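You operate a simulated robot arm through the tools that you are given. There is no shell and no other tool. Be economical: measure what you need, move in short steps, check, and stop when the job is done.

You are at the controls of a simulated two-armed robot. One attempt, no reset.

JOB
Fetch the yellow rag and set it on top of the tall flange. Put the blue cap on the seat of the folding chair away on the top of the prep bench. Pull the blue drawer open. The order is free.
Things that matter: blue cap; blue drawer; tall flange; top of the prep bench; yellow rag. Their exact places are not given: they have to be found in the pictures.

Only the result counts: the job must be done as asked and must still hold three seconds after the hand-in. Knocking over, shifting, dropping, spilling or breaking anything else fails it. A push-on lid holds only when it is set on centred and level and pressed home; a screw cap is set on level and turned clockwise until tight.

ROBOT AND FRAMES
Two 7-joint arms with two-finger parallel grippers on one trunk, on a base that drives. Base frame: it is fixed to the floor where the robot stands at the start and does not move with it; the origin is under the middle of the robot, x ahead of it, y to its left, z up; the surface under the hand at the start is at about z = 860. Readings come in mm, degrees, newtons and seconds.
The left shoulder is at the start at [45, 101, 1110], the right one opposite. With the tool pointing down near the work surface each hand reaches from about 240 to 540 mm from the robot's upright axis, wherever it stands, measured 20 degrees to its own side. Places, roughly: blue cap (5x5x4 cm) [-5700, 2100, 500]; blue drawer [-2600, 2600, 700]; tall flange [750, 1000, 1000]; top of the prep bench [700, 100, 900]; yellow rag (7x5x3 cm) [500, 0, 900]. Payload 2.4 kg a hand.
The TCP of each hand is the grasp point between the finger pads, 24 mm short of the fingertips. In the tool frame z runs along the fingers and y along their closing line. The gripper opens to 68 mm. The fingers are 17 mm wide and 10 mm thick; the gripper's body (40 by 70 mm) begins 41 mm behind the TCP.
Orientation is that of the tool frame in the base frame, as a unit quaternion [x, y, z, w]. With the fingers straight down and closing along the base's y, the tool's x points along the base's -x, its y along +y and its z along -z.

CONTROLS
- The arms move only by the tool drive_tool. It takes "left_series", "right_series" or both (then of equal length, played together; a hand with none holds still); each is a list of rows, each an object (a shift or turn left out is 0, a gripper value left out holds the last) with "delta_pos": the shift along the tool's x, y, z in mm, a list of three; "angular": the turn, a rotation vector about the tool's x, y, z in degrees, a list of three. In form: [{"delta_pos": [dx, dy, dz], "angular": [wx, wy, wz]}, ...]. A call has 1 to 8 rows; each row shifts and turns the commanded pose from where the row before left it, along the tool's axes as they then stand. "left_gripper" and "right_gripper" are, for a hand that has rows, the opening in per cent of the stroke, from 0 (shut) to 100 (fully open), set as the call begins (left out, the last holds). Each row takes 0.2 s and may step no farther than 50 mm and 8.6 degrees from the row before; otherwise, or with a gripper value out of range, the whole call is refused. A pose out of reach is approached as far as the arm can. The call stops where the force on the tool passes 40 N (or 10 N more than at its start, if that is more) or the arm is blocked; 0.2 s more then pass. The fingers move at their own pace (about 72 mm/s each) and stop on an object; they squeeze with about 27 N. The grip force told is the motor's: it shows also when the fingers shut on nothing. Time passes only in rows, and 0.2 s behind the last, so rows that do not move let the fingers close. The reply holds the time, the measured pose of the TCP, the force on the tool along the base axes, the opening and the grip force, in the units named above and with some noise, with the torque about the TCP (base axes, N m) and any sound that the robot's microphone picked up.
- Cameras (640 x 400 px; columns grow to the right, rows downward): "scene" is now at [132.6, 4.7, 1271.1]; the picture's right is [0.08, -1.00, 0.00], its down [-0.56, -0.04, -0.83] and it looks along [0.83, 0.07, -0.56] (base axes); focal length 255 px, centre (320, 200). "left" rides on the left gripper at [84, -11, -75] in its tool frame; the picture's right is [0.13, 0.99, 0.00], its down [-0.60, 0.08, -0.79] and it looks along [-0.79, 0.10, 0.61] (tool axes); focal length 251 px, centre (320, 200). "right" rides on the right gripper at [84, 11, -75] in its tool frame; the picture's right is [-0.13, 0.99, 0.00], its down [-0.60, -0.08, -0.79] and it looks along [-0.79, -0.10, 0.61] (tool axes); focal length 251 px, centre (320, 200).
- capture(camera): a new picture of that camera. The clock stands still meanwhile.
- raise_lower(by): slides the trunk up (or, below 0, down) by that many mm; the arms and the scene camera ride with it, the base frame stays. It gives what a move gives, with no picture.
- base_move(legs): drives the robot by 1 to 6 legs, each [ahead, left, turn to the left] in mm, mm and degrees, along the robot's own axes; the way and the turn of a leg run together, so that a leg with both is an arc; at most 1500 mm and 180 degrees a leg. The arms and the cameras ride along, it lands a little off, and it stops where it bumps. It gives what a move gives.
- aim_head(pan, tilt): turns the head with the scene camera to pan (to the left, within 86 degrees either way) and tilt (down, from -29 to 69), counted from straight ahead of the robot. It gives what a move gives.
- pixel_to_xyz(camera, pixels): for up to 12 pixels [column, row] of the newest picture of that camera ("zoom" is the newest enlarged one), the place [x, y, z] in the base frame of the surface seen there, good to about 2 mm. The clock stands still meanwhile.
- close_up(camera, box): a new picture of the part [left, top, right, bottom] of that camera's present view, enlarged. The clock stands still meanwhile.
- sign_off(): hands the job in; it is judged then, once.

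Work in short steps. Measure before you move; look again where a grasp or a placing could have gone wrong, and mend it. You have 110 turns and 108 pictures in all, those below and enlarged ones among them. Open the grippers and draw the arms clear of the work before you hand the job in, unless the task says otherwise; then end with one line.

The tools are called after "Request:" by a JSON object that holds its "api" and its "payload". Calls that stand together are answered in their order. drive_tool: Moves the arms, as the interface text tells. Its arguments: {"type":"object","properties":{"left_series":{"type":"array"},"left_gripper":{"type":"number"},"right_series":{"type":"array"},"right_gripper":{"type":"number"}},"required":[]} The other tools are called the same way: raise_lower (by) slides the trunk up or down; base_move (legs) drives the base; aim_head (pan, tilt) turns the head that bears the scene camera; capture (camera) takes a picture; pixel_to_xyz (camera, pixels) gives the place of the surface under pixels of a picture; close_up (camera, box) takes an enlarged picture of a part of a camera's view; sign_off () hands the job in.

At the start:

```text
clock: 0.0
left_ee_pos: [374.8, 151.3, 1114.3]
left_tool_rot: [-0.001, 1.0, 0.0, -0.001]
left_contact_force: [-1.0, -0.2, -0.2]
left_ft_torque: [0.0, 0.0, -0.02]
left_opening: 68.0
left_grip_force: 0.1
right_ee_pos: [398.6, -197.7, 1083.5]
right_tool_rot: [0.0, 1.0, 0.0, 0.001]
right_contact_force: [0.0, -0.4, -0.4]
right_ft_torque: [0.01, -0.04, 0.0]
right_opening: 68.2
right_grip_force: 0.0
trunk travel left (down, up): [-325.0, 524.0]
robot x, y, heading: [-0.1, -3.8, -0.0]
head pan, tilt: [4.6, 34.1]
```

scene: 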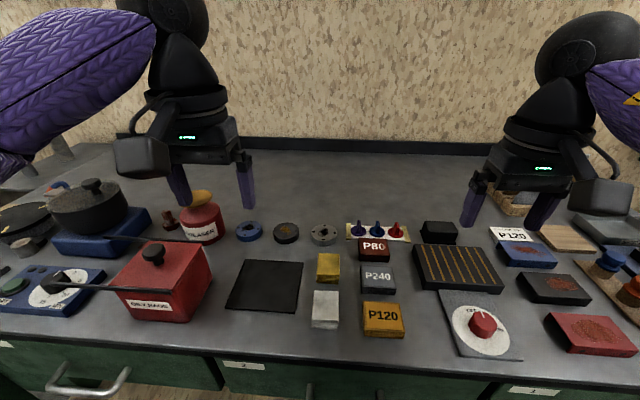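
right: 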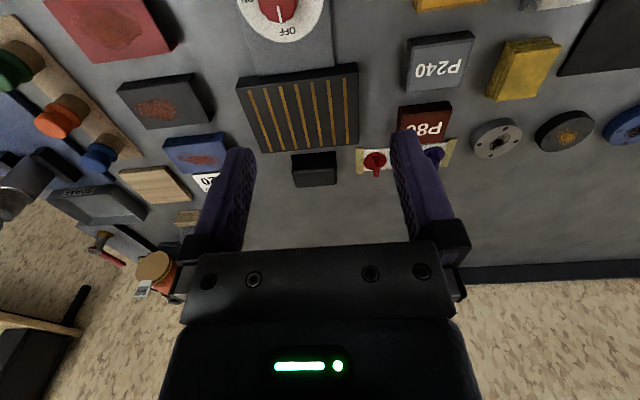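
left: 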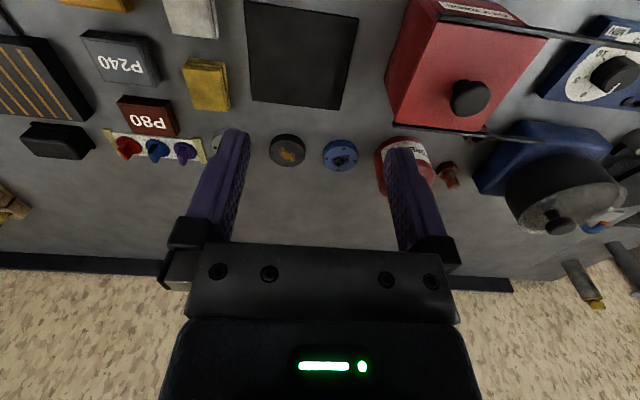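

The yellow folded item at (328,267) in the scene is probably the rag. I'll enlarge that area, then look left for the flange.

Request:
{"api": "close_up", "payload": {"camera": "scene", "box": [220, 200, 420, 340]}}

Request:
{"api": "pixel_to_xyz", "payload": {"camera": "scene", "pixels": [[328, 260], [328, 275], [325, 305], [250, 232], [287, 233], [324, 236], [320, 190], [265, 285]]}}

Request:
{"api": "aim_head", "payload": {"pan": 55, "tilt": 25}}

Request:
{"api": "capture", "payload": {"camera": "scene"}}

```text
2.86 times, centred on (320, 270) of scene
```

zoom: 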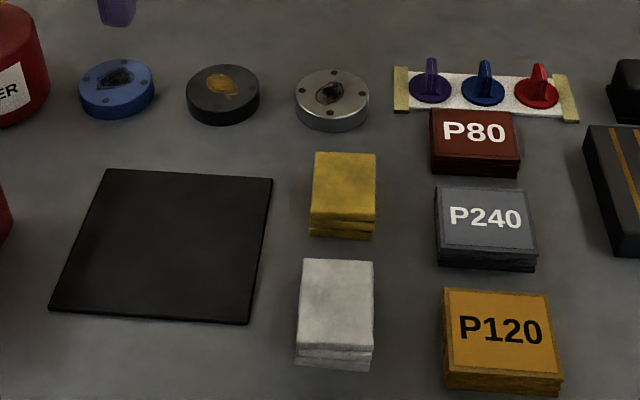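

```text
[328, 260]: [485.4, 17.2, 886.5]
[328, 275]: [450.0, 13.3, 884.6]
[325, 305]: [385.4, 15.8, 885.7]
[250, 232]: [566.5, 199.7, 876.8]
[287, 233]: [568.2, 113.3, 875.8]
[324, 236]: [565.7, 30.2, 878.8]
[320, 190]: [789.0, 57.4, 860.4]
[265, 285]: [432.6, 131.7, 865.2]
```

```text
clock: 1.2
left_ee_pos: [374.5, 150.7, 1113.2]
left_tool_rot: [-0.001, 1.0, 0.0, 0.0]
left_contact_force: [-0.2, -0.4, -0.6]
left_ft_torque: [-0.04, 0.0, 0.01]
left_opening: 68.1
left_grip_force: 0.0
right_ee_pos: [400.0, -197.6, 1082.8]
right_tool_rot: [0.001, 1.0, 0.0, -0.001]
right_contact_force: [-0.8, 0.0, 0.3]
right_ft_torque: [0.01, -0.01, 0.01]
right_opening: 67.9
right_grip_force: 0.0
trunk travel left (down, up): [-325.0, 524.0]
robot x, y, heading: [-0.7, 2.7, -0.2]
head pan, tilt: [55.0, 25.0]
```

```text
103 pictures are left
```

scene: 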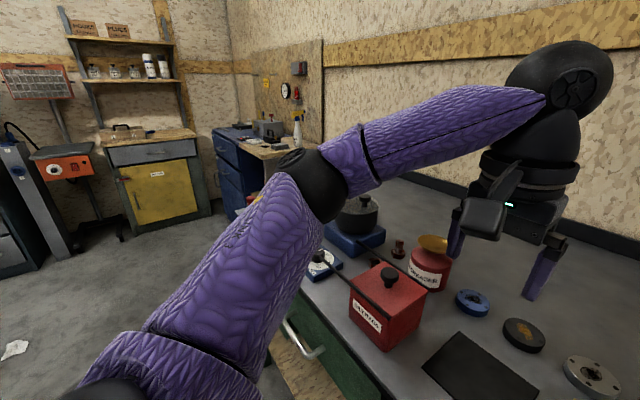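

The rag's top is at about (468,15,886). I'll measure its corners in the enlarged picture before grasping.

Request:
{"api": "pixel_to_xyz", "payload": {"camera": "zoom", "pixels": [[320, 157], [372, 157], [314, 208], [371, 212], [345, 185], [345, 218], [345, 234], [335, 262]]}}

Request:
{"api": "drive_tool", "payload": {"left_series": [{"delta_pos": [-23, -34, 20]}, {"delta_pos": [-23, -34, 20]}, {"delta_pos": [-23, -34, 20]}, {"delta_pos": [-23, -34, 20]}], "left_gripper": 100}}

Request:
{"api": "capture", "payload": {"camera": "left"}}

```text
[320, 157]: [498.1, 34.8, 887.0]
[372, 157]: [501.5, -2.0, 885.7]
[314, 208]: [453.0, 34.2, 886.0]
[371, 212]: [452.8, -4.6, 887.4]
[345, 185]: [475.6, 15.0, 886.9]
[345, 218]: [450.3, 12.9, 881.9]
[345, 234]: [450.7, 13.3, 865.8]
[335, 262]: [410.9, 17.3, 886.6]
```

```text
clock: 2.2
left_ee_pos: [469.7, 14.4, 1035.0]
left_tool_rot: [0.0, 1.0, 0.0, 0.0]
left_contact_force: [-0.3, -0.5, -0.2]
left_ft_torque: [0.01, 0.01, 0.03]
left_opening: 68.2
left_grip_force: 0.0
right_ee_pos: [398.6, -198.3, 1082.9]
right_tool_rot: [0.001, 1.0, 0.0, 0.001]
right_contact_force: [0.0, -0.6, -0.8]
right_ft_torque: [0.01, -0.03, 0.02]
right_opening: 68.6
right_grip_force: 0.1
trunk travel left (down, up): [-325.0, 524.0]
robot x, y, heading: [-0.6, -1.2, -0.1]
head pan, tilt: [55.0, 25.0]
```

```text
102 pictures are left
```

left: 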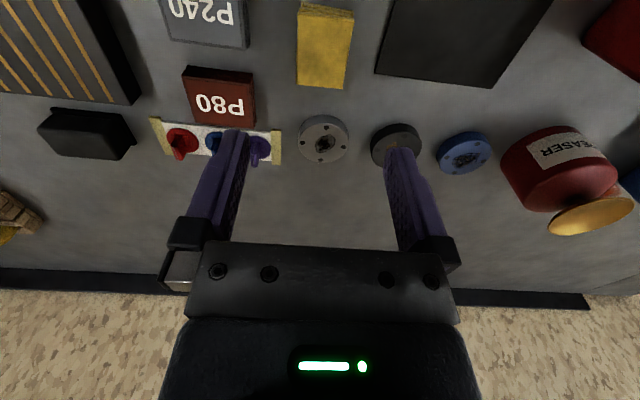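

The rag spans x 451–502 and y −6 to 38, so its centre is (476,15). I'll go down and grip it.

Request:
{"api": "drive_tool", "payload": {"left_series": [{"delta_pos": [-6, 1, 40]}, {"delta_pos": [0, 0, 40]}, {"delta_pos": [0, 0, 40]}, {"delta_pos": [0, 0, 26]}, {}]}}

Request:
{"api": "drive_tool", "payload": {"left_series": [{}, {}, {}, {}], "left_gripper": 0}}

Request:
{"api": "drive_tool", "payload": {"left_series": [{"delta_pos": [0, 0, -40]}, {"delta_pos": [0, 0, -50]}, {"delta_pos": [0, 0, -50]}, {"delta_pos": [30, 30, -50]}, {"delta_pos": [30, 30, -30]}]}}

Request:
{"api": "capture", "payload": {"camera": "left"}}

```text
clock: 3.4
left_ee_pos: [472.8, 16.3, 889.4]
left_tool_rot: [-0.001, 1.0, -0.001, 0.0]
left_contact_force: [-0.3, 0.1, -0.7]
left_ft_torque: [0.0, -0.02, 0.03]
left_opening: 67.8
left_grip_force: 0.1
right_ee_pos: [399.0, -198.4, 1084.0]
right_tool_rot: [0.0, 1.0, 0.0, 0.0]
right_contact_force: [0.4, -1.8, 0.1]
right_ft_torque: [-0.03, 0.0, -0.01]
right_opening: 68.2
right_grip_force: 0.0
trunk travel left (down, up): [-325.0, 524.0]
robot x, y, heading: [0.1, -2.4, -0.0]
head pan, tilt: [55.0, 25.0]
```

```text
clock: 4.4
left_ee_pos: [473.5, 15.8, 890.8]
left_tool_rot: [-0.001, 1.0, 0.0, 0.001]
left_contact_force: [0.5, 0.3, 0.2]
left_ft_torque: [0.01, 0.02, 0.02]
left_opening: 43.3
left_grip_force: 27.2
right_ee_pos: [399.2, -197.9, 1083.3]
right_tool_rot: [0.0, 1.0, -0.001, 0.001]
right_contact_force: [0.0, 0.6, -0.1]
right_ft_torque: [0.0, -0.01, -0.01]
right_opening: 68.0
right_grip_force: 0.0
trunk travel left (down, up): [-325.0, 524.0]
robot x, y, heading: [-3.6, 1.5, 0.3]
head pan, tilt: [55.0, 25.0]
```

```text
refused: row 4 steps farther than a row can; nothing moved
```

```text
101 pictures are left
```

left: 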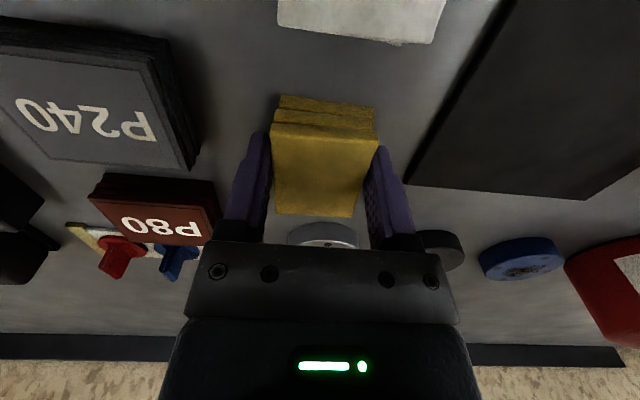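

The fingers closed on the rag at 43 mm. I'll lift it straight up and then draw it back.

Request:
{"api": "drive_tool", "payload": {"left_series": [{"delta_pos": [0, 0, -40]}, {"delta_pos": [0, 0, -45]}, {"delta_pos": [0, 0, -45]}, {"delta_pos": [0, 0, -45]}, {"delta_pos": [0, 0, -45]}, {"delta_pos": [35, 30, -10]}, {"delta_pos": [35, 30, -10]}, {"delta_pos": [30, 30, -10]}]}}

Request:
{"api": "capture", "payload": {"camera": "left"}}

Request:
{"api": "aim_head", "payload": {"pan": 60, "tilt": 15}}

Request:
{"api": "capture", "payload": {"camera": "scene"}}

```text
clock: 6.2
left_ee_pos: [450.5, 51.9, 1134.9]
left_tool_rot: [0.001, 1.0, 0.0, 0.001]
left_contact_force: [0.3, -0.7, -0.4]
left_ft_torque: [0.03, -0.01, 0.0]
left_opening: 43.3
left_grip_force: 27.0
left hand out of reach, approached as far as the arm can: row 4, 5, 6, 7, 8
right_ee_pos: [399.9, -198.7, 1083.4]
right_tool_rot: [0.0, 1.0, 0.0, 0.0]
right_contact_force: [-0.2, 1.4, -0.9]
right_ft_torque: [-0.01, 0.02, 0.04]
right_opening: 67.9
right_grip_force: 0.1
trunk travel left (down, up): [-325.0, 524.0]
robot x, y, heading: [1.6, 0.3, -0.3]
head pan, tilt: [55.0, 25.0]
```

```text
100 pictures are left
```

left: 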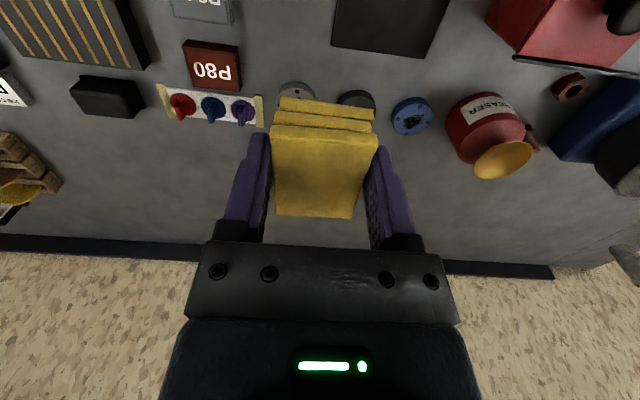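

```text
clock: 6.9
left_ee_pos: [450.7, 52.7, 1134.6]
left_tool_rot: [0.0, 1.0, -0.001, 0.0]
left_contact_force: [-0.1, 0.1, -0.6]
left_ft_torque: [0.01, 0.01, 0.02]
left_opening: 43.3
left_grip_force: 26.8
right_ee_pos: [398.4, -196.7, 1084.3]
right_tool_rot: [0.0, 1.0, 0.0, 0.0]
right_contact_force: [0.5, 0.2, 0.0]
right_ft_torque: [-0.01, -0.02, 0.01]
right_opening: 67.8
right_grip_force: 0.0
trunk travel left (down, up): [-325.0, 524.0]
robot x, y, heading: [2.5, 3.5, -0.2]
head pan, tilt: [60.0, 15.0]
```

```text
99 pictures are left
```

scene: 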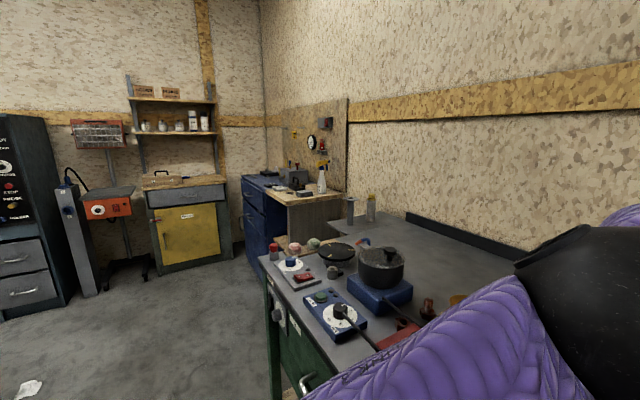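

The rag is held. There are two upright cylinders at (350,210) and (371,208) near the far end of the bench, so I'll enlarge and measure them.

Request:
{"api": "close_up", "payload": {"camera": "scene", "box": [250, 160, 450, 300]}}

Request:
{"api": "pixel_to_xyz", "payload": {"camera": "scene", "pixels": [[350, 212], [371, 210], [322, 180], [340, 252], [382, 265], [300, 190], [287, 245], [268, 225]]}}

```text
2.86 times, centred on (350, 230) of scene
```

zoom: 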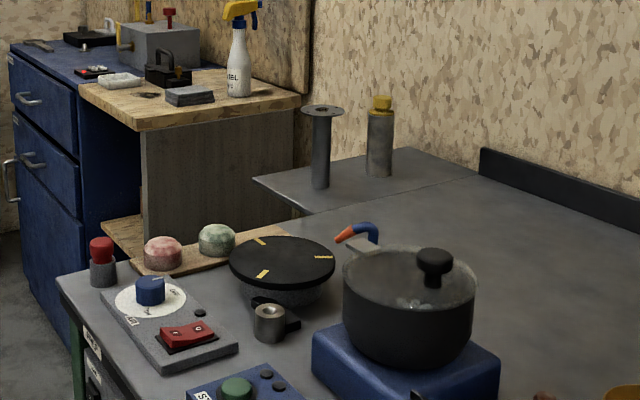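

```text
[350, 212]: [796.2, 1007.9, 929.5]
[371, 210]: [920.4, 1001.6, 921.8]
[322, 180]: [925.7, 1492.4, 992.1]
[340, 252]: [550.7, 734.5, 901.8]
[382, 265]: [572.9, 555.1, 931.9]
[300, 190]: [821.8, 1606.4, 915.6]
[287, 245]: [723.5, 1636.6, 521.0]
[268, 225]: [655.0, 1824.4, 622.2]
```

The post with a disc on top, at zoom (322,110), must be the tall flange. I'll measure its top and the layout around it.

Request:
{"api": "pixel_to_xyz", "payload": {"camera": "zoom", "pixels": [[305, 111], [338, 111], [322, 114], [322, 106], [322, 140], [322, 185], [380, 105], [270, 180], [300, 205], [400, 150], [65, 280], [200, 240]]}}

```text
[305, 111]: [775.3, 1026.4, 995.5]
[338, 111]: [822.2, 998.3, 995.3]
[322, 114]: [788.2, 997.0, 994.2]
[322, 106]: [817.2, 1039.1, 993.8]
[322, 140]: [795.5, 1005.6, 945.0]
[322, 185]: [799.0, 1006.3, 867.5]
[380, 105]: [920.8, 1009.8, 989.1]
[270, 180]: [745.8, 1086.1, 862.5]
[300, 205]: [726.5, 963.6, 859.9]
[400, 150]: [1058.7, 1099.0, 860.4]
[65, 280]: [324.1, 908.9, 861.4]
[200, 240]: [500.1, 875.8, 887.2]
```

The flange's top is at about (803,1012,995), on a side table beyond the bench's left end (y≈920). I'll back off, move sideways to the left, and then look at the gap.

Request:
{"api": "base_move", "payload": {"legs": [[-200, 0, 0], [0, 1220, 0]]}}

Request:
{"api": "aim_head", "payload": {"pan": 0, "tilt": 30}}

Request:
{"api": "capture", "payload": {"camera": "scene"}}

```text
clock: 14.4
left_ee_pos: [255.2, 1288.5, 1135.3]
left_tool_rot: [0.001, 1.0, 0.0, 0.001]
left_contact_force: [0.4, 0.9, -1.2]
left_ft_torque: [0.0, -0.01, -0.02]
left_opening: 43.1
left_grip_force: 27.2
right_ee_pos: [203.4, 1040.2, 1083.6]
right_tool_rot: [0.001, 1.0, 0.0, 0.0]
right_contact_force: [-0.3, 0.9, -0.6]
right_ft_torque: [0.01, -0.02, 0.01]
right_opening: 68.1
right_grip_force: 0.0
trunk travel left (down, up): [-325.0, 524.0]
robot x, y, heading: [-190.6, 1234.4, -0.6]
head pan, tilt: [60.0, 15.0]
```

```text
clock: 15.7
left_ee_pos: [255.2, 1289.2, 1134.7]
left_tool_rot: [0.0, 1.0, 0.0, 0.0]
left_contact_force: [0.3, 0.1, -1.0]
left_ft_torque: [-0.03, 0.06, 0.0]
left_opening: 43.3
left_grip_force: 26.9
right_ee_pos: [202.9, 1040.6, 1084.6]
right_tool_rot: [0.002, 1.0, 0.001, 0.0]
right_contact_force: [0.6, -0.5, -0.3]
right_ft_torque: [-0.02, 0.0, 0.0]
right_opening: 68.2
right_grip_force: 0.1
trunk travel left (down, up): [-325.0, 524.0]
robot x, y, heading: [-192.9, 1237.6, -0.1]
head pan, tilt: [0.0, 30.0]
```

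```text
97 pictures are left
```

scene: 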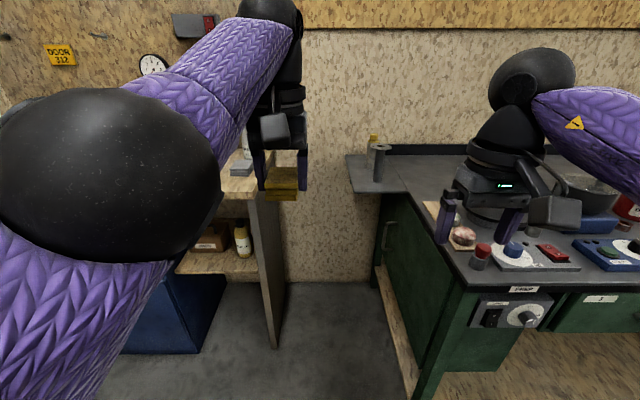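

The gap between the bench's green side and the wood cabinet panel is ahead. I'll measure it.

Request:
{"api": "pixel_to_xyz", "payload": {"camera": "scene", "pixels": [[276, 345], [262, 210], [440, 268], [415, 240], [404, 190], [350, 185], [348, 160], [400, 370], [383, 270], [335, 270], [230, 190], [378, 147]]}}

```text
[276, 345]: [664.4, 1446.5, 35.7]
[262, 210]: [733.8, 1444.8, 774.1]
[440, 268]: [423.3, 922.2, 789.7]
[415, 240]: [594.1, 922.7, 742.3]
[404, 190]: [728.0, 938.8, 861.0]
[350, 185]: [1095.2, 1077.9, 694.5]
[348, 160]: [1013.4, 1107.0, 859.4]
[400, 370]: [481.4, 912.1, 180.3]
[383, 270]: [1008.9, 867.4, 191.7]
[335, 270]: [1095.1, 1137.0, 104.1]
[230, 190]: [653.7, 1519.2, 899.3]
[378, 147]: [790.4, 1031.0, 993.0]
```

The gap is 523 mm wide (y 922–1445), and the cabinet front is at x≈640. I'll raise the trunk, turn right 30° in the open, and then ease in.

Request:
{"api": "raise_lower", "payload": {"by": 160}}

Request:
{"api": "base_move", "payload": {"legs": [[0, 0, -30], [390, 250, 0]]}}

Request:
{"api": "aim_head", "payload": {"pan": 0, "tilt": 40}}

Request:
{"api": "capture", "payload": {"camera": "scene"}}

```text
clock: 17.5
left_ee_pos: [240.5, 1289.2, 1316.9]
left_tool_rot: [0.002, 1.0, 0.0, 0.028]
left_contact_force: [-1.5, -0.2, -0.1]
left_ft_torque: [-0.04, 0.01, 0.01]
left_opening: 43.5
left_grip_force: 27.0
right_ee_pos: [202.8, 1040.6, 1241.9]
right_tool_rot: [0.002, 1.0, 0.0, 0.0]
right_contact_force: [0.0, -0.5, 0.3]
right_ft_torque: [0.03, -0.02, 0.02]
right_opening: 68.1
right_grip_force: 0.0
trunk travel left (down, up): [-485.0, 364.0]
robot x, y, heading: [-195.5, 1240.5, -0.2]
head pan, tilt: [0.0, 30.0]
```

```text
clock: 21.8
left_ee_pos: [671.0, 1080.7, 1316.7]
left_tool_rot: [0.262, 0.965, -0.008, 0.026]
left_contact_force: [0.2, 0.1, -0.6]
left_ft_torque: [-0.01, 0.0, 0.0]
left_opening: 43.5
left_grip_force: 27.2
right_ee_pos: [512.7, 883.6, 1243.3]
right_tool_rot: [0.263, 0.965, 0.001, 0.0]
right_contact_force: [-0.4, -0.1, -0.2]
right_ft_torque: [0.0, 0.02, 0.03]
right_opening: 68.1
right_grip_force: 0.0
trunk travel left (down, up): [-485.0, 364.0]
robot x, y, heading: [268.2, 1256.6, -30.7]
head pan, tilt: [0.0, 30.0]
```

```text
clock: 22.5
left_ee_pos: [670.4, 1080.4, 1317.7]
left_tool_rot: [0.263, 0.964, -0.008, 0.027]
left_contact_force: [-0.2, 0.0, -1.3]
left_ft_torque: [0.0, 0.0, 0.05]
left_opening: 43.7
left_grip_force: 26.9
right_ee_pos: [512.6, 883.5, 1244.1]
right_tool_rot: [0.263, 0.965, 0.0, -0.001]
right_contact_force: [-0.2, -0.2, -1.2]
right_ft_torque: [0.0, -0.02, 0.02]
right_opening: 67.9
right_grip_force: 0.0
trunk travel left (down, up): [-485.0, 364.0]
robot x, y, heading: [268.5, 1255.4, -30.7]
head pan, tilt: [0.0, 40.0]
```

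```text
96 pictures are left
```

scene: 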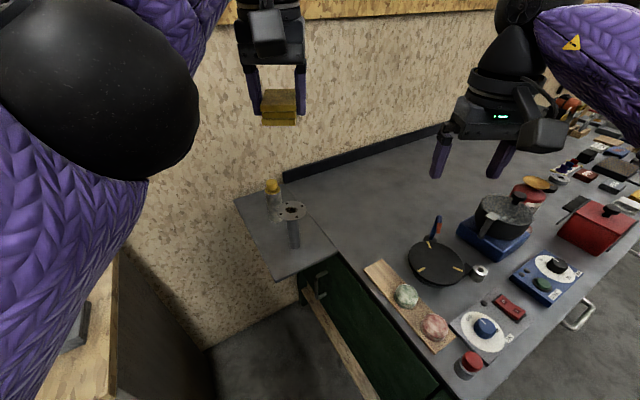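

The flange top shows at (291,210). I'll measure it and ease forward 75 mm.

Request:
{"api": "close_up", "payload": {"camera": "scene", "box": [250, 170, 330, 230]}}

Request:
{"api": "base_move", "payload": {"legs": [[75, 0, 0]]}}

Request:
{"api": "close_up", "payload": {"camera": "scene", "box": [230, 160, 390, 280]}}

```text
6.67 times, centred on (290, 200) of scene
```

zoom: 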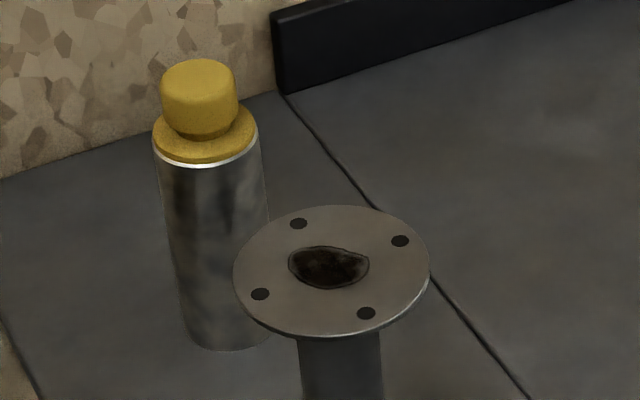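

```text
clock: 23.5
left_ee_pos: [735.3, 1042.1, 1316.5]
left_tool_rot: [0.264, 0.964, -0.007, 0.027]
left_contact_force: [-0.4, 0.1, -1.3]
left_ft_torque: [0.0, 0.0, -0.01]
left_opening: 43.6
left_grip_force: 27.2
right_ee_pos: [576.3, 845.7, 1242.2]
right_tool_rot: [0.264, 0.965, 0.001, -0.001]
right_contact_force: [0.4, 0.1, 0.5]
right_ft_torque: [-0.03, -0.01, 0.0]
right_opening: 68.2
right_grip_force: 0.1
trunk travel left (down, up): [-485.0, 364.0]
robot x, y, heading: [336.0, 1218.5, -30.6]
head pan, tilt: [0.0, 40.0]
```

```text
3.33 times, centred on (310, 220) of scene
```

zoom: 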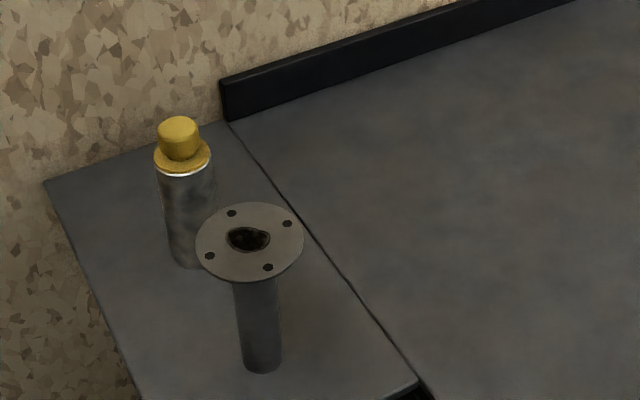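

The disc is clear in the enlarged picture, so I'll measure its rim and the bottle behind it.

Request:
{"api": "pixel_to_xyz", "payload": {"camera": "zoom", "pixels": [[200, 246], [300, 236], [255, 205], [245, 278], [275, 245], [180, 122], [215, 245], [250, 238]]}}

```text
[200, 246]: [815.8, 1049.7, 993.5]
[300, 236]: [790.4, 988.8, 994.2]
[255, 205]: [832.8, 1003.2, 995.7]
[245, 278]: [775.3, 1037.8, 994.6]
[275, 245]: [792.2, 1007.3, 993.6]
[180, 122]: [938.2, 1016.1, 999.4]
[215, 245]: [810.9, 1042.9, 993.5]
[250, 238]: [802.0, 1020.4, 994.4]
```

The disc centre is (803,1020,994) and it is about 67 mm across. I'll first lower the left hand part-way and check its true pose.

Request:
{"api": "drive_tool", "payload": {"left_series": [{"delta_pos": [0, 0, 45]}, {"delta_pos": [0, 0, 45]}, {"delta_pos": [0, 0, 45]}, {"delta_pos": [0, 0, 30]}, {}]}}

```text
clock: 24.7
left_ee_pos: [766.4, 1013.3, 1172.3]
left_tool_rot: [0.263, 0.964, -0.007, 0.026]
left_contact_force: [0.2, 0.1, -1.4]
left_ft_torque: [0.02, -0.04, -0.02]
left_opening: 43.6
left_grip_force: 27.1
left hand out of reach, approached as far as the arm can: row 1, 2, 3, 4
right_ee_pos: [574.9, 845.7, 1243.9]
right_tool_rot: [0.264, 0.964, 0.0, 0.0]
right_contact_force: [-0.2, -0.7, -0.7]
right_ft_torque: [-0.01, -0.01, 0.02]
right_opening: 67.8
right_grip_force: 0.0
trunk travel left (down, up): [-485.0, 364.0]
robot x, y, heading: [333.4, 1218.3, -30.9]
head pan, tilt: [0.0, 40.0]
```

The hand is at (766,1013,1172) with a 3° tilt. I'll level it and move above the disc centre.

Request:
{"api": "drive_tool", "payload": {"left_series": [{"angular": [0, 3.1, 0], "delta_pos": [0, 0, 30]}, {"delta_pos": [-14, 12, 30]}, {"delta_pos": [-14, 13, 30]}, {}]}}

```text
clock: 25.7
left_ee_pos: [789.7, 1042.5, 1084.2]
left_tool_rot: [0.264, 0.964, -0.002, 0.001]
left_contact_force: [0.1, 0.8, -0.7]
left_ft_torque: [0.0, 0.02, 0.01]
left_opening: 43.6
left_grip_force: 27.0
left hand out of reach, approached as far as the arm can: row 1, 2, 3
right_ee_pos: [574.8, 845.7, 1243.5]
right_tool_rot: [0.264, 0.964, 0.0, 0.001]
right_contact_force: [0.2, 0.1, -0.2]
right_ft_torque: [0.0, 0.03, 0.0]
right_opening: 67.9
right_grip_force: 0.0
trunk travel left (down, up): [-485.0, 364.0]
robot x, y, heading: [337.8, 1217.8, -30.8]
head pan, tilt: [0.0, 40.0]
```

Still near the reach limit because of the height. I'll go down 30 mm more and read the pose.

Request:
{"api": "drive_tool", "payload": {"left_series": [{"delta_pos": [0, 0, 15]}, {"delta_pos": [0, 0, 15]}, {}]}}

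```text
clock: 26.5
left_ee_pos: [788.2, 1043.6, 1053.1]
left_tool_rot: [0.265, 0.964, 0.0, 0.001]
left_contact_force: [0.9, -0.1, -1.3]
left_ft_torque: [-0.01, -0.04, -0.01]
left_opening: 43.6
left_grip_force: 27.4
left hand out of reach, approached as far as the arm can: row 2
right_ee_pos: [575.8, 846.1, 1243.4]
right_tool_rot: [0.264, 0.965, 0.0, 0.0]
right_contact_force: [-0.2, -0.2, 0.3]
right_ft_torque: [-0.03, -0.02, 0.01]
right_opening: 67.8
right_grip_force: 0.1
trunk travel left (down, up): [-485.0, 364.0]
robot x, y, heading: [333.8, 1222.0, -30.7]
head pan, tilt: [0.0, 40.0]
```

Position is (788,1043). I need 22 mm forward and 12 mm right, so I'll try small steps and see how the hand follows.

Request:
{"api": "drive_tool", "payload": {"left_series": [{"delta_pos": [-11, -6, 0]}, {"delta_pos": [-11, -6, 0]}, {}]}}

```text
clock: 27.3
left_ee_pos: [787.6, 1040.1, 1055.4]
left_tool_rot: [0.264, 0.965, -0.001, 0.001]
left_contact_force: [0.4, -0.5, -0.9]
left_ft_torque: [0.0, -0.02, 0.0]
left_opening: 43.5
left_grip_force: 26.8
left hand out of reach, approached as far as the arm can: row 1, 2
right_ee_pos: [577.3, 845.9, 1244.8]
right_tool_rot: [0.264, 0.965, -0.001, 0.0]
right_contact_force: [-0.1, -0.2, -0.3]
right_ft_torque: [-0.01, -0.01, 0.0]
right_opening: 67.8
right_grip_force: 0.1
trunk travel left (down, up): [-485.0, 364.0]
robot x, y, heading: [334.4, 1220.0, -30.4]
head pan, tilt: [0.0, 40.0]
```

The arm is at its reach limit, so I'll nudge the base forward 25 mm and right 10 mm instead.

Request:
{"api": "base_move", "payload": {"legs": [[25, -10, 0]]}}

Request:
{"api": "drive_tool", "payload": {"left_series": [{}]}}

```text
clock: 28.1
left_ee_pos: [803.8, 1019.9, 1055.3]
left_tool_rot: [0.264, 0.964, -0.001, 0.001]
left_contact_force: [0.0, -0.3, -1.6]
left_ft_torque: [0.01, 0.0, 0.0]
left_opening: 43.2
left_grip_force: 27.1
right_ee_pos: [594.4, 822.8, 1244.1]
right_tool_rot: [0.263, 0.965, 0.0, 0.0]
right_contact_force: [0.2, -0.1, 0.3]
right_ft_torque: [0.01, -0.03, 0.02]
right_opening: 68.0
right_grip_force: 0.1
trunk travel left (down, up): [-485.0, 364.0]
robot x, y, heading: [351.5, 1200.4, -30.4]
head pan, tilt: [0.0, 40.0]
```

```text
clock: 28.5
left_ee_pos: [804.0, 1019.0, 1055.4]
left_tool_rot: [0.263, 0.965, 0.0, 0.001]
left_contact_force: [-0.6, -0.1, -0.7]
left_ft_torque: [0.0, 0.04, -0.02]
left_opening: 43.3
left_grip_force: 27.4
right_ee_pos: [592.5, 823.5, 1243.8]
right_tool_rot: [0.264, 0.965, 0.0, 0.0]
right_contact_force: [0.1, -0.2, 0.6]
right_ft_torque: [-0.02, 0.0, 0.04]
right_opening: 67.8
right_grip_force: 0.1
trunk travel left (down, up): [-485.0, 364.0]
robot x, y, heading: [350.5, 1197.7, -30.4]
head pan, tilt: [0.0, 40.0]
```

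Now at (804,1019,1055), right over the disc. I'll lower the trunk 22 mm so the arm shape stays put, then check with a picture.

Request:
{"api": "raise_lower", "payload": {"by": -22}}

Request:
{"api": "close_up", "payload": {"camera": "scene", "box": [200, 120, 400, 260]}}

Request:
{"api": "capture", "payload": {"camera": "left"}}

```text
clock: 29.2
left_ee_pos: [804.5, 1019.4, 1032.6]
left_tool_rot: [0.263, 0.965, -0.001, 0.001]
left_contact_force: [0.4, 0.5, -0.9]
left_ft_torque: [-0.01, -0.01, -0.04]
left_opening: 43.5
left_grip_force: 27.0
right_ee_pos: [591.8, 824.9, 1221.5]
right_tool_rot: [0.263, 0.965, 0.0, 0.0]
right_contact_force: [-0.1, -0.4, 0.3]
right_ft_torque: [-0.02, 0.0, -0.01]
right_opening: 67.8
right_grip_force: 0.0
trunk travel left (down, up): [-463.0, 386.0]
robot x, y, heading: [350.0, 1197.5, -30.5]
head pan, tilt: [0.0, 40.0]
```

```text
2.86 times, centred on (300, 190) of scene
```

zoom: 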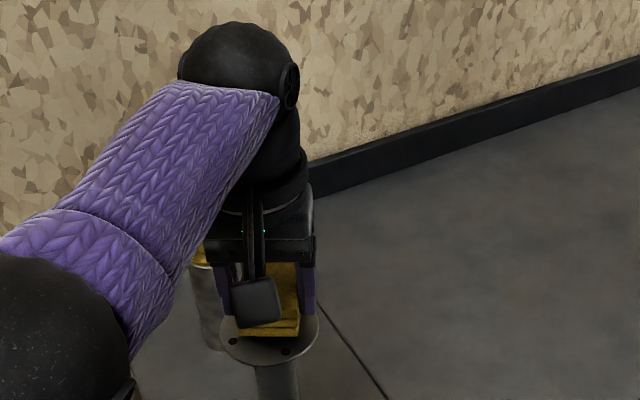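

```text
92 pictures are left
```

left: 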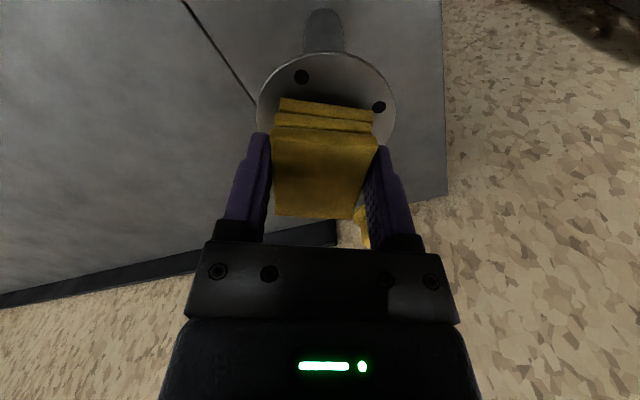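

The rag sits inside the disc outline, with about 8 mm left to go. I'll lower it to contact.

Request:
{"api": "raise_lower", "payload": {"by": -8}}

Request:
{"api": "capture", "payload": {"camera": "left"}}

```text
clock: 29.8
left_ee_pos: [803.3, 1020.5, 1025.4]
left_tool_rot: [0.263, 0.965, 0.001, 0.0]
left_contact_force: [0.2, 0.0, -1.0]
left_ft_torque: [0.01, -0.03, 0.03]
left_opening: 43.4
left_grip_force: 26.9
right_ee_pos: [592.3, 824.6, 1213.2]
right_tool_rot: [0.264, 0.964, 0.0, 0.001]
right_contact_force: [0.4, 0.0, 0.9]
right_ft_torque: [-0.04, 0.01, -0.02]
right_opening: 68.2
right_grip_force: 0.0
trunk travel left (down, up): [-455.0, 394.0]
robot x, y, heading: [349.4, 1197.5, -30.7]
head pan, tilt: [0.0, 40.0]
```

```text
91 pictures are left
```

left: 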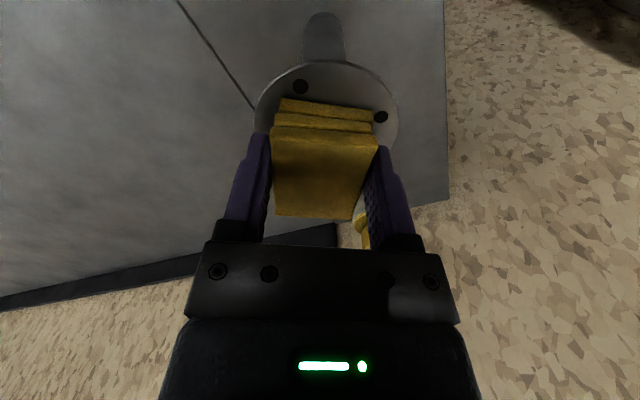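

No contact yet and the lateral centring is good. I'll lower 2 mm more.

Request:
{"api": "raise_lower", "payload": {"by": -2}}

```text
clock: 30.3
left_ee_pos: [804.6, 1019.6, 1022.4]
left_tool_rot: [0.264, 0.964, -0.001, -0.001]
left_contact_force: [-0.2, 0.1, 0.3]
left_ft_torque: [-0.01, -0.01, -0.01]
left_opening: 43.3
left_grip_force: 26.6
right_ee_pos: [592.8, 825.0, 1211.4]
right_tool_rot: [0.264, 0.965, 0.0, 0.0]
right_contact_force: [0.1, 0.3, -0.2]
right_ft_torque: [0.0, 0.04, 0.0]
right_opening: 68.0
right_grip_force: 0.1
trunk travel left (down, up): [-453.0, 396.0]
robot x, y, heading: [351.4, 1195.8, -30.6]
head pan, tilt: [0.0, 40.0]
```

Still no clear contact force, so I'll lower another 2 mm.

Request:
{"api": "raise_lower", "payload": {"by": -2}}

Request:
{"api": "close_up", "payload": {"camera": "left", "box": [220, 40, 420, 180]}}

```text
clock: 30.8
left_ee_pos: [804.3, 1020.8, 1022.3]
left_tool_rot: [0.262, 0.965, -0.001, 0.003]
left_contact_force: [0.8, 0.6, 18.1]
left_ft_torque: [0.19, 0.08, 0.01]
left_opening: 43.3
left_grip_force: 27.2
right_ee_pos: [592.3, 825.0, 1210.6]
right_tool_rot: [0.264, 0.965, 0.0, 0.001]
right_contact_force: [-0.6, -0.3, -0.3]
right_ft_torque: [0.02, -0.06, 0.0]
right_opening: 68.0
right_grip_force: 0.0
trunk travel left (down, up): [-451.0, 398.0]
robot x, y, heading: [349.5, 1197.4, -30.5]
head pan, tilt: [0.0, 40.0]
```

```text
2.86 times, centred on (320, 110) of left
```

zoom: 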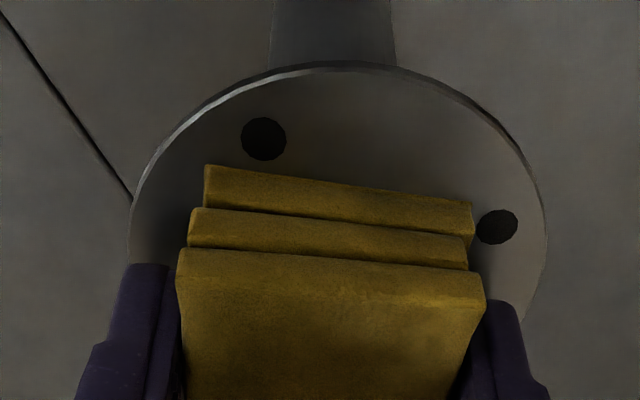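

Contact at 18 N. I'll release and let the fingers open, then raise the trunk straight up.

Request:
{"api": "drive_tool", "payload": {"left_series": [{}, {}, {}], "left_gripper": 100}}

Request:
{"api": "raise_lower", "payload": {"by": 120}}

Request:
{"api": "capture", "payload": {"camera": "left"}}

```text
clock: 31.6
left_ee_pos: [803.4, 1018.9, 1022.0]
left_tool_rot: [0.264, 0.965, -0.001, 0.001]
left_contact_force: [-0.3, 0.3, 0.6]
left_ft_torque: [0.0, -0.02, 0.0]
left_opening: 68.1
left_grip_force: 0.0
right_ee_pos: [592.0, 824.1, 1208.9]
right_tool_rot: [0.264, 0.965, 0.0, -0.001]
right_contact_force: [-0.1, -0.8, 0.1]
right_ft_torque: [-0.05, 0.0, -0.02]
right_opening: 68.3
right_grip_force: 0.1
trunk travel left (down, up): [-451.0, 398.0]
robot x, y, heading: [352.1, 1198.2, -30.7]
head pan, tilt: [0.0, 40.0]
```

```text
clock: 33.1
left_ee_pos: [802.6, 1020.3, 1147.7]
left_tool_rot: [0.263, 0.965, -0.002, 0.008]
left_contact_force: [-0.3, -0.2, 0.0]
left_ft_torque: [0.0, -0.01, 0.0]
left_opening: 67.8
left_grip_force: 0.1
right_ee_pos: [592.6, 824.2, 1329.3]
right_tool_rot: [0.264, 0.964, 0.0, 0.0]
right_contact_force: [0.1, 0.3, 0.4]
right_ft_torque: [-0.02, 0.01, 0.0]
right_opening: 68.0
right_grip_force: 0.0
trunk travel left (down, up): [-571.0, 278.0]
robot x, y, heading: [349.6, 1200.1, -30.5]
head pan, tilt: [0.0, 40.0]
```

```text
89 pictures are left
```

left: 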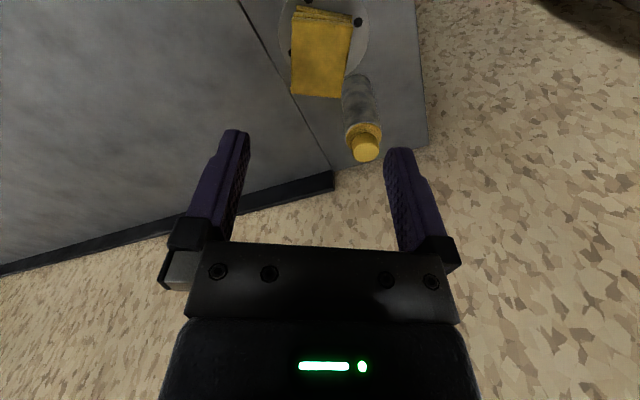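

The rag is resting on the disc. I'll back out the way I came and turn to face the rest of the room.

Request:
{"api": "base_move", "payload": {"legs": [[-100, 0, 0], [-390, -250, 0], [-400, 0, 0], [0, 0, 170]]}}

Request:
{"api": "aim_head", "payload": {"pan": 0, "tilt": 15}}

Request:
{"api": "capture", "payload": {"camera": "scene"}}

```text
clock: 45.8
left_ee_pos: [-968.2, 1683.0, 1147.7]
left_tool_rot: [0.942, -0.334, -0.008, -0.003]
left_contact_force: [0.3, 0.2, -0.3]
left_ft_torque: [0.02, 0.0, 0.05]
left_opening: 68.0
left_grip_force: 0.1
right_ee_pos: [-729.6, 1847.2, 1329.7]
right_tool_rot: [0.942, -0.336, -0.001, 0.0]
right_contact_force: [0.1, 0.2, 0.1]
right_ft_torque: [-0.02, 0.02, 0.01]
right_opening: 67.8
right_grip_force: 0.1
trunk travel left (down, up): [-571.0, 278.0]
robot x, y, heading: [-547.8, 1443.4, 140.8]
head pan, tilt: [0.0, 40.0]
```

```text
clock: 46.7
left_ee_pos: [-967.7, 1684.1, 1147.4]
left_tool_rot: [0.942, -0.334, -0.008, -0.003]
left_contact_force: [0.6, 0.6, 0.0]
left_ft_torque: [0.0, 0.01, 0.0]
left_opening: 68.0
left_grip_force: 0.0
right_ee_pos: [-730.9, 1846.7, 1327.9]
right_tool_rot: [0.942, -0.335, 0.0, 0.0]
right_contact_force: [0.9, -0.4, -0.1]
right_ft_torque: [-0.03, -0.02, -0.01]
right_opening: 68.2
right_grip_force: 0.0
trunk travel left (down, up): [-571.0, 278.0]
robot x, y, heading: [-547.9, 1440.5, 140.8]
head pan, tilt: [0.0, 15.0]
```

```text
88 pictures are left
```

scene: 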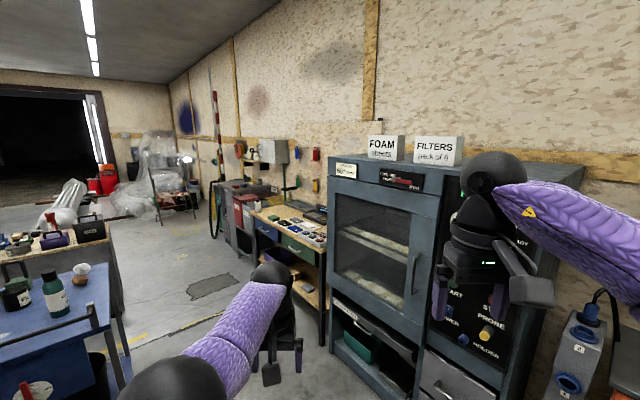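

A bench with blue and green drawers is visible around (270,235), with an oven cabinet nearer. I'll enlarge and measure.

Request:
{"api": "close_up", "payload": {"camera": "scene", "box": [200, 130, 340, 280]}}

Request:
{"api": "pixel_to_xyz", "payload": {"camera": "scene", "pixels": [[265, 228], [300, 248], [283, 202], [330, 300], [50, 320], [90, 240], [210, 290], [165, 195], [170, 210], [120, 250]]}}

```text
2.67 times, centred on (270, 205) of scene
```

zoom: 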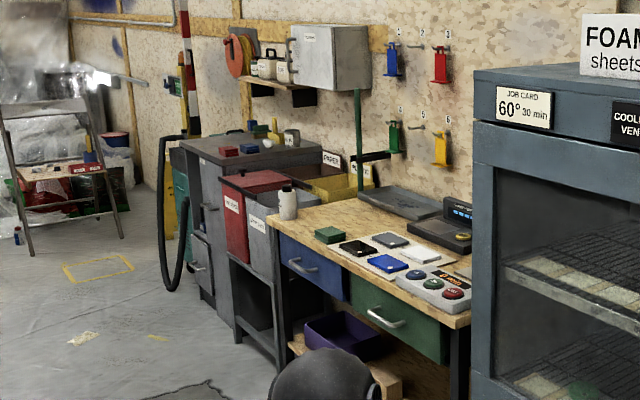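

```text
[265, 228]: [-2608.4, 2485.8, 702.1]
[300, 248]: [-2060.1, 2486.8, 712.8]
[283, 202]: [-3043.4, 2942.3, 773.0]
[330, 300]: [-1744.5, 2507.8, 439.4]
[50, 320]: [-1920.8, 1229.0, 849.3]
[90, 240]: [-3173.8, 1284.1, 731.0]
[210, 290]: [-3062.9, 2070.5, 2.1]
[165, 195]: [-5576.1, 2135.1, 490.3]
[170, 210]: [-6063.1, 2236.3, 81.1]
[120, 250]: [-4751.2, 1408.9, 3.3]
```

The blue drawer front is at about (-2608,2486,702), facing −y. I'll drive up the aisle to about (-2400,1820) and turn to face it.

Request:
{"api": "base_move", "payload": {"legs": [[0, 0, 27], [1000, 0, 0], [890, 0, 0], [0, 0, -78]]}}

Request:
{"api": "aim_head", "payload": {"pan": 10, "tilt": 40}}

Request:
{"api": "capture", "payload": {"camera": "scene"}}

```text
clock: 60.7
left_ee_pos: [-2444.6, 2338.1, 1147.7]
left_tool_rot: [-0.706, 0.708, 0.006, 0.006]
left_contact_force: [-0.1, 0.0, 0.6]
left_ft_torque: [-0.01, 0.01, 0.0]
left_opening: 67.9
left_grip_force: 0.0
right_ee_pos: [-2170.6, 2255.9, 1329.6]
right_tool_rot: [-0.705, 0.709, 0.0, 0.0]
right_contact_force: [0.0, 0.5, 0.0]
right_ft_torque: [0.01, -0.02, 0.01]
right_opening: 68.2
right_grip_force: 0.1
trunk travel left (down, up): [-571.0, 278.0]
robot x, y, heading: [-2368.7, 1857.2, 89.8]
head pan, tilt: [0.0, 15.0]
```

```text
clock: 61.6
left_ee_pos: [-2444.5, 2338.1, 1147.3]
left_tool_rot: [-0.706, 0.708, 0.006, 0.007]
left_contact_force: [0.2, 0.5, -0.7]
left_ft_torque: [0.01, -0.02, 0.02]
left_opening: 67.9
left_grip_force: 0.0
right_ee_pos: [-2169.0, 2256.0, 1330.0]
right_tool_rot: [-0.705, 0.709, 0.0, 0.0]
right_contact_force: [-0.2, 0.7, -0.5]
right_ft_torque: [0.03, -0.01, -0.04]
right_opening: 68.3
right_grip_force: 0.2
trunk travel left (down, up): [-571.0, 278.0]
robot x, y, heading: [-2365.4, 1858.8, 89.8]
head pan, tilt: [10.0, 40.0]
```

```text
86 pictures are left
```

scene: 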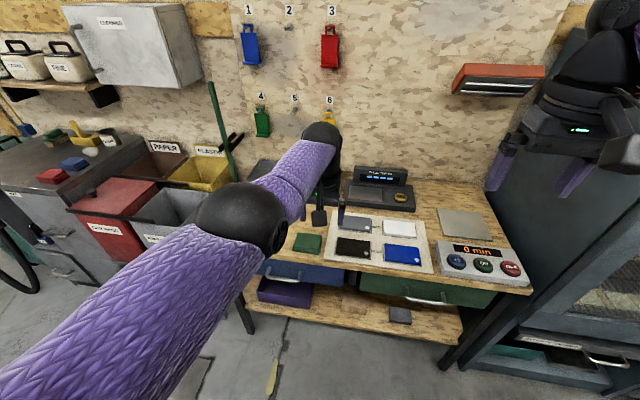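

The blue drawer sits behind the elbow, around (300,275). I'll enlarge and measure the handle.

Request:
{"api": "close_up", "payload": {"camera": "scene", "box": [240, 230, 400, 330]}}

Request:
{"api": "aim_head", "payload": {"pan": 10, "tilt": 60}}

Request:
{"api": "capture", "payload": {"camera": "scene"}}

```text
4.00 times, centred on (320, 280) of scene
```

zoom: 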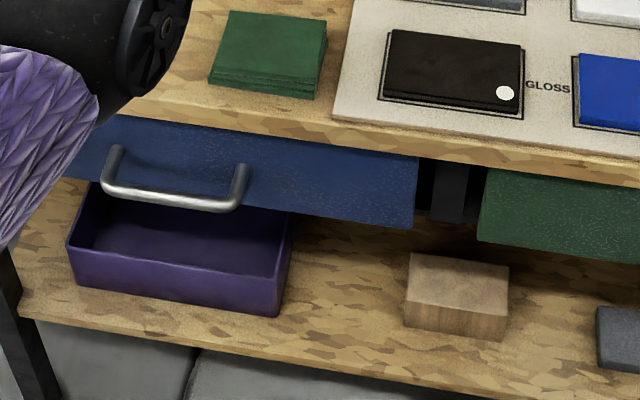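

```text
clock: 62.5
left_ee_pos: [-2444.8, 2338.4, 1148.1]
left_tool_rot: [-0.706, 0.708, 0.006, 0.006]
left_contact_force: [-0.3, 0.0, -0.4]
left_ft_torque: [0.01, 0.01, -0.04]
left_opening: 67.9
left_grip_force: 0.1
right_ee_pos: [-2169.6, 2254.8, 1330.9]
right_tool_rot: [-0.705, 0.709, 0.0, 0.0]
right_contact_force: [0.0, -0.3, -0.8]
right_ft_torque: [0.01, -0.03, -0.03]
right_opening: 67.9
right_grip_force: 0.1
trunk travel left (down, up): [-571.0, 278.0]
robot x, y, heading: [-2366.5, 1855.8, 89.7]
head pan, tilt: [10.0, 60.0]
```

```text
84 pictures are left
```

scene: 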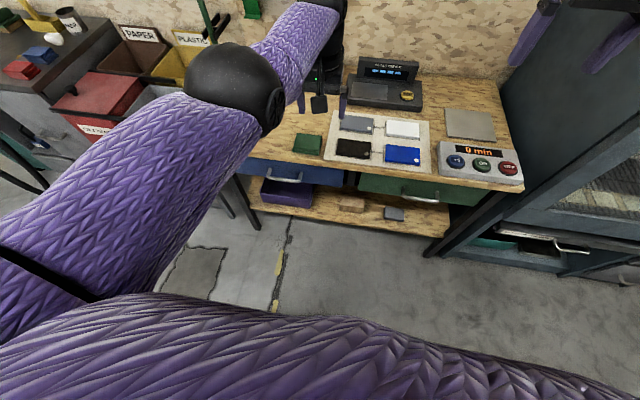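

Request:
{"api": "close_up", "payload": {"camera": "scene", "box": [235, 140, 355, 215]}}

```text
5.33 times, centred on (295, 178) of scene
```

zoom: 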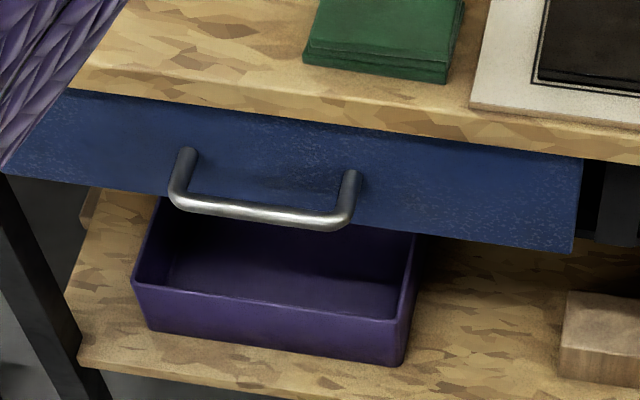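

The handle bar runs from about (178,200) to (345,222) in the zoom. I'll measure the bar, the drawer face and the top's edge.

Request:
{"api": "pixel_to_xyz", "payload": {"camera": "zoom", "pixels": [[190, 204], [255, 212], [325, 221], [190, 155], [350, 178], [270, 170], [130, 110], [570, 240], [300, 110], [300, 70], [275, 190], [260, 225]]}}

```text
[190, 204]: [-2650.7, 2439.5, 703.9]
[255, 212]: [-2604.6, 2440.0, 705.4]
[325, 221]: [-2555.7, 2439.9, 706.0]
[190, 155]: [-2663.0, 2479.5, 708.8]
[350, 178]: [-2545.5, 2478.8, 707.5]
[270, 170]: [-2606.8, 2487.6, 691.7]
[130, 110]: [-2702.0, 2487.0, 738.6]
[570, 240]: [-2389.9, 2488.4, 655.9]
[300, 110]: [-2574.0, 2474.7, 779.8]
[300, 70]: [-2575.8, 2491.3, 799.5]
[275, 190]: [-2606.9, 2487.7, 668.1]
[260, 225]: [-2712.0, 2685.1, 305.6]
```

The bar is at x −2605, y≈2441, z≈702, with about a 38 mm gap behind it and the table lip at y 2475. I'll hook it from above with the open rear finger. First I bring the left hand to its normal place, then lower the trunk.

Request:
{"api": "drive_tool", "payload": {"left_series": [{"delta_pos": [20, 18, 0]}, {"delta_pos": [20, 18, 0]}, {"delta_pos": [20, 18, 0]}, {"delta_pos": [20, 18, 0]}, {}]}}

Request:
{"api": "raise_lower", "payload": {"by": -300}}

```text
clock: 63.6
left_ee_pos: [-2515.6, 2258.1, 1145.0]
left_tool_rot: [-0.706, 0.708, 0.006, 0.005]
left_contact_force: [0.1, -0.1, 0.0]
left_ft_torque: [0.0, -0.01, -0.01]
left_opening: 68.1
left_grip_force: 0.2
right_ee_pos: [-2169.5, 2255.5, 1328.3]
right_tool_rot: [-0.706, 0.709, 0.0, 0.0]
right_contact_force: [0.0, 0.6, -0.1]
right_ft_torque: [0.01, -0.01, 0.01]
right_opening: 68.2
right_grip_force: 0.1
trunk travel left (down, up): [-571.0, 278.0]
robot x, y, heading: [-2367.8, 1860.8, 89.8]
head pan, tilt: [10.0, 60.0]
```

```text
clock: 66.7
left_ee_pos: [-2517.0, 2256.8, 846.8]
left_tool_rot: [-0.706, 0.708, 0.006, 0.006]
left_contact_force: [-0.1, 0.1, 0.3]
left_ft_torque: [-0.01, 0.0, -0.02]
left_opening: 68.1
left_grip_force: 0.1
right_ee_pos: [-2170.6, 2256.2, 1029.5]
right_tool_rot: [-0.705, 0.709, 0.001, 0.0]
right_contact_force: [0.7, -0.3, -0.1]
right_ft_torque: [0.02, 0.0, 0.01]
right_opening: 67.9
right_grip_force: 0.0
trunk travel left (down, up): [-271.0, 578.0]
robot x, y, heading: [-2366.4, 1855.7, 89.9]
head pan, tilt: [10.0, 60.0]
```

The hand follows well. I'll drive the base so it sits above the handle at about (-2605,2420).

Request:
{"api": "base_move", "payload": {"legs": [[160, 88, 0]]}}

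Request:
{"api": "capture", "payload": {"camera": "left"}}

Request:
{"api": "capture", "payload": {"camera": "scene"}}

```text
clock: 68.2
left_ee_pos: [-2605.2, 2418.8, 846.5]
left_tool_rot: [-0.706, 0.708, 0.006, 0.007]
left_contact_force: [-0.3, 0.0, 0.0]
left_ft_torque: [0.01, 0.03, -0.01]
left_opening: 67.8
left_grip_force: 0.1
right_ee_pos: [-2256.4, 2415.3, 1029.0]
right_tool_rot: [-0.706, 0.709, 0.0, 0.0]
right_contact_force: [1.2, 0.1, 0.1]
right_ft_torque: [0.01, -0.01, -0.04]
right_opening: 68.1
right_grip_force: 0.0
trunk travel left (down, up): [-271.0, 578.0]
robot x, y, heading: [-2453.9, 2017.6, 89.8]
head pan, tilt: [10.0, 60.0]
```

```text
82 pictures are left
```

left: 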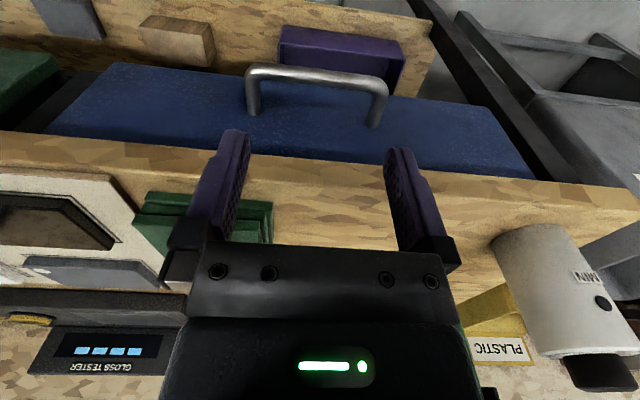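

```text
81 pictures are left
```

scene: 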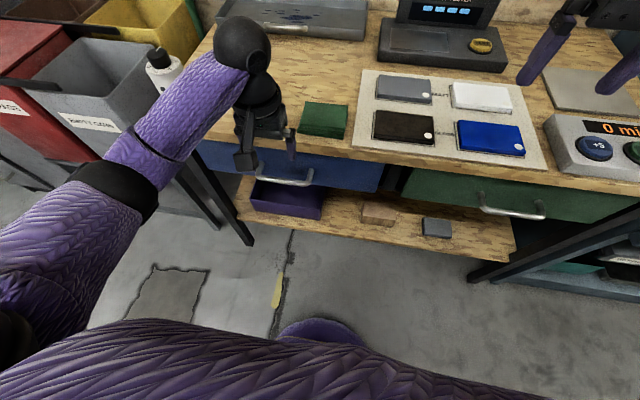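

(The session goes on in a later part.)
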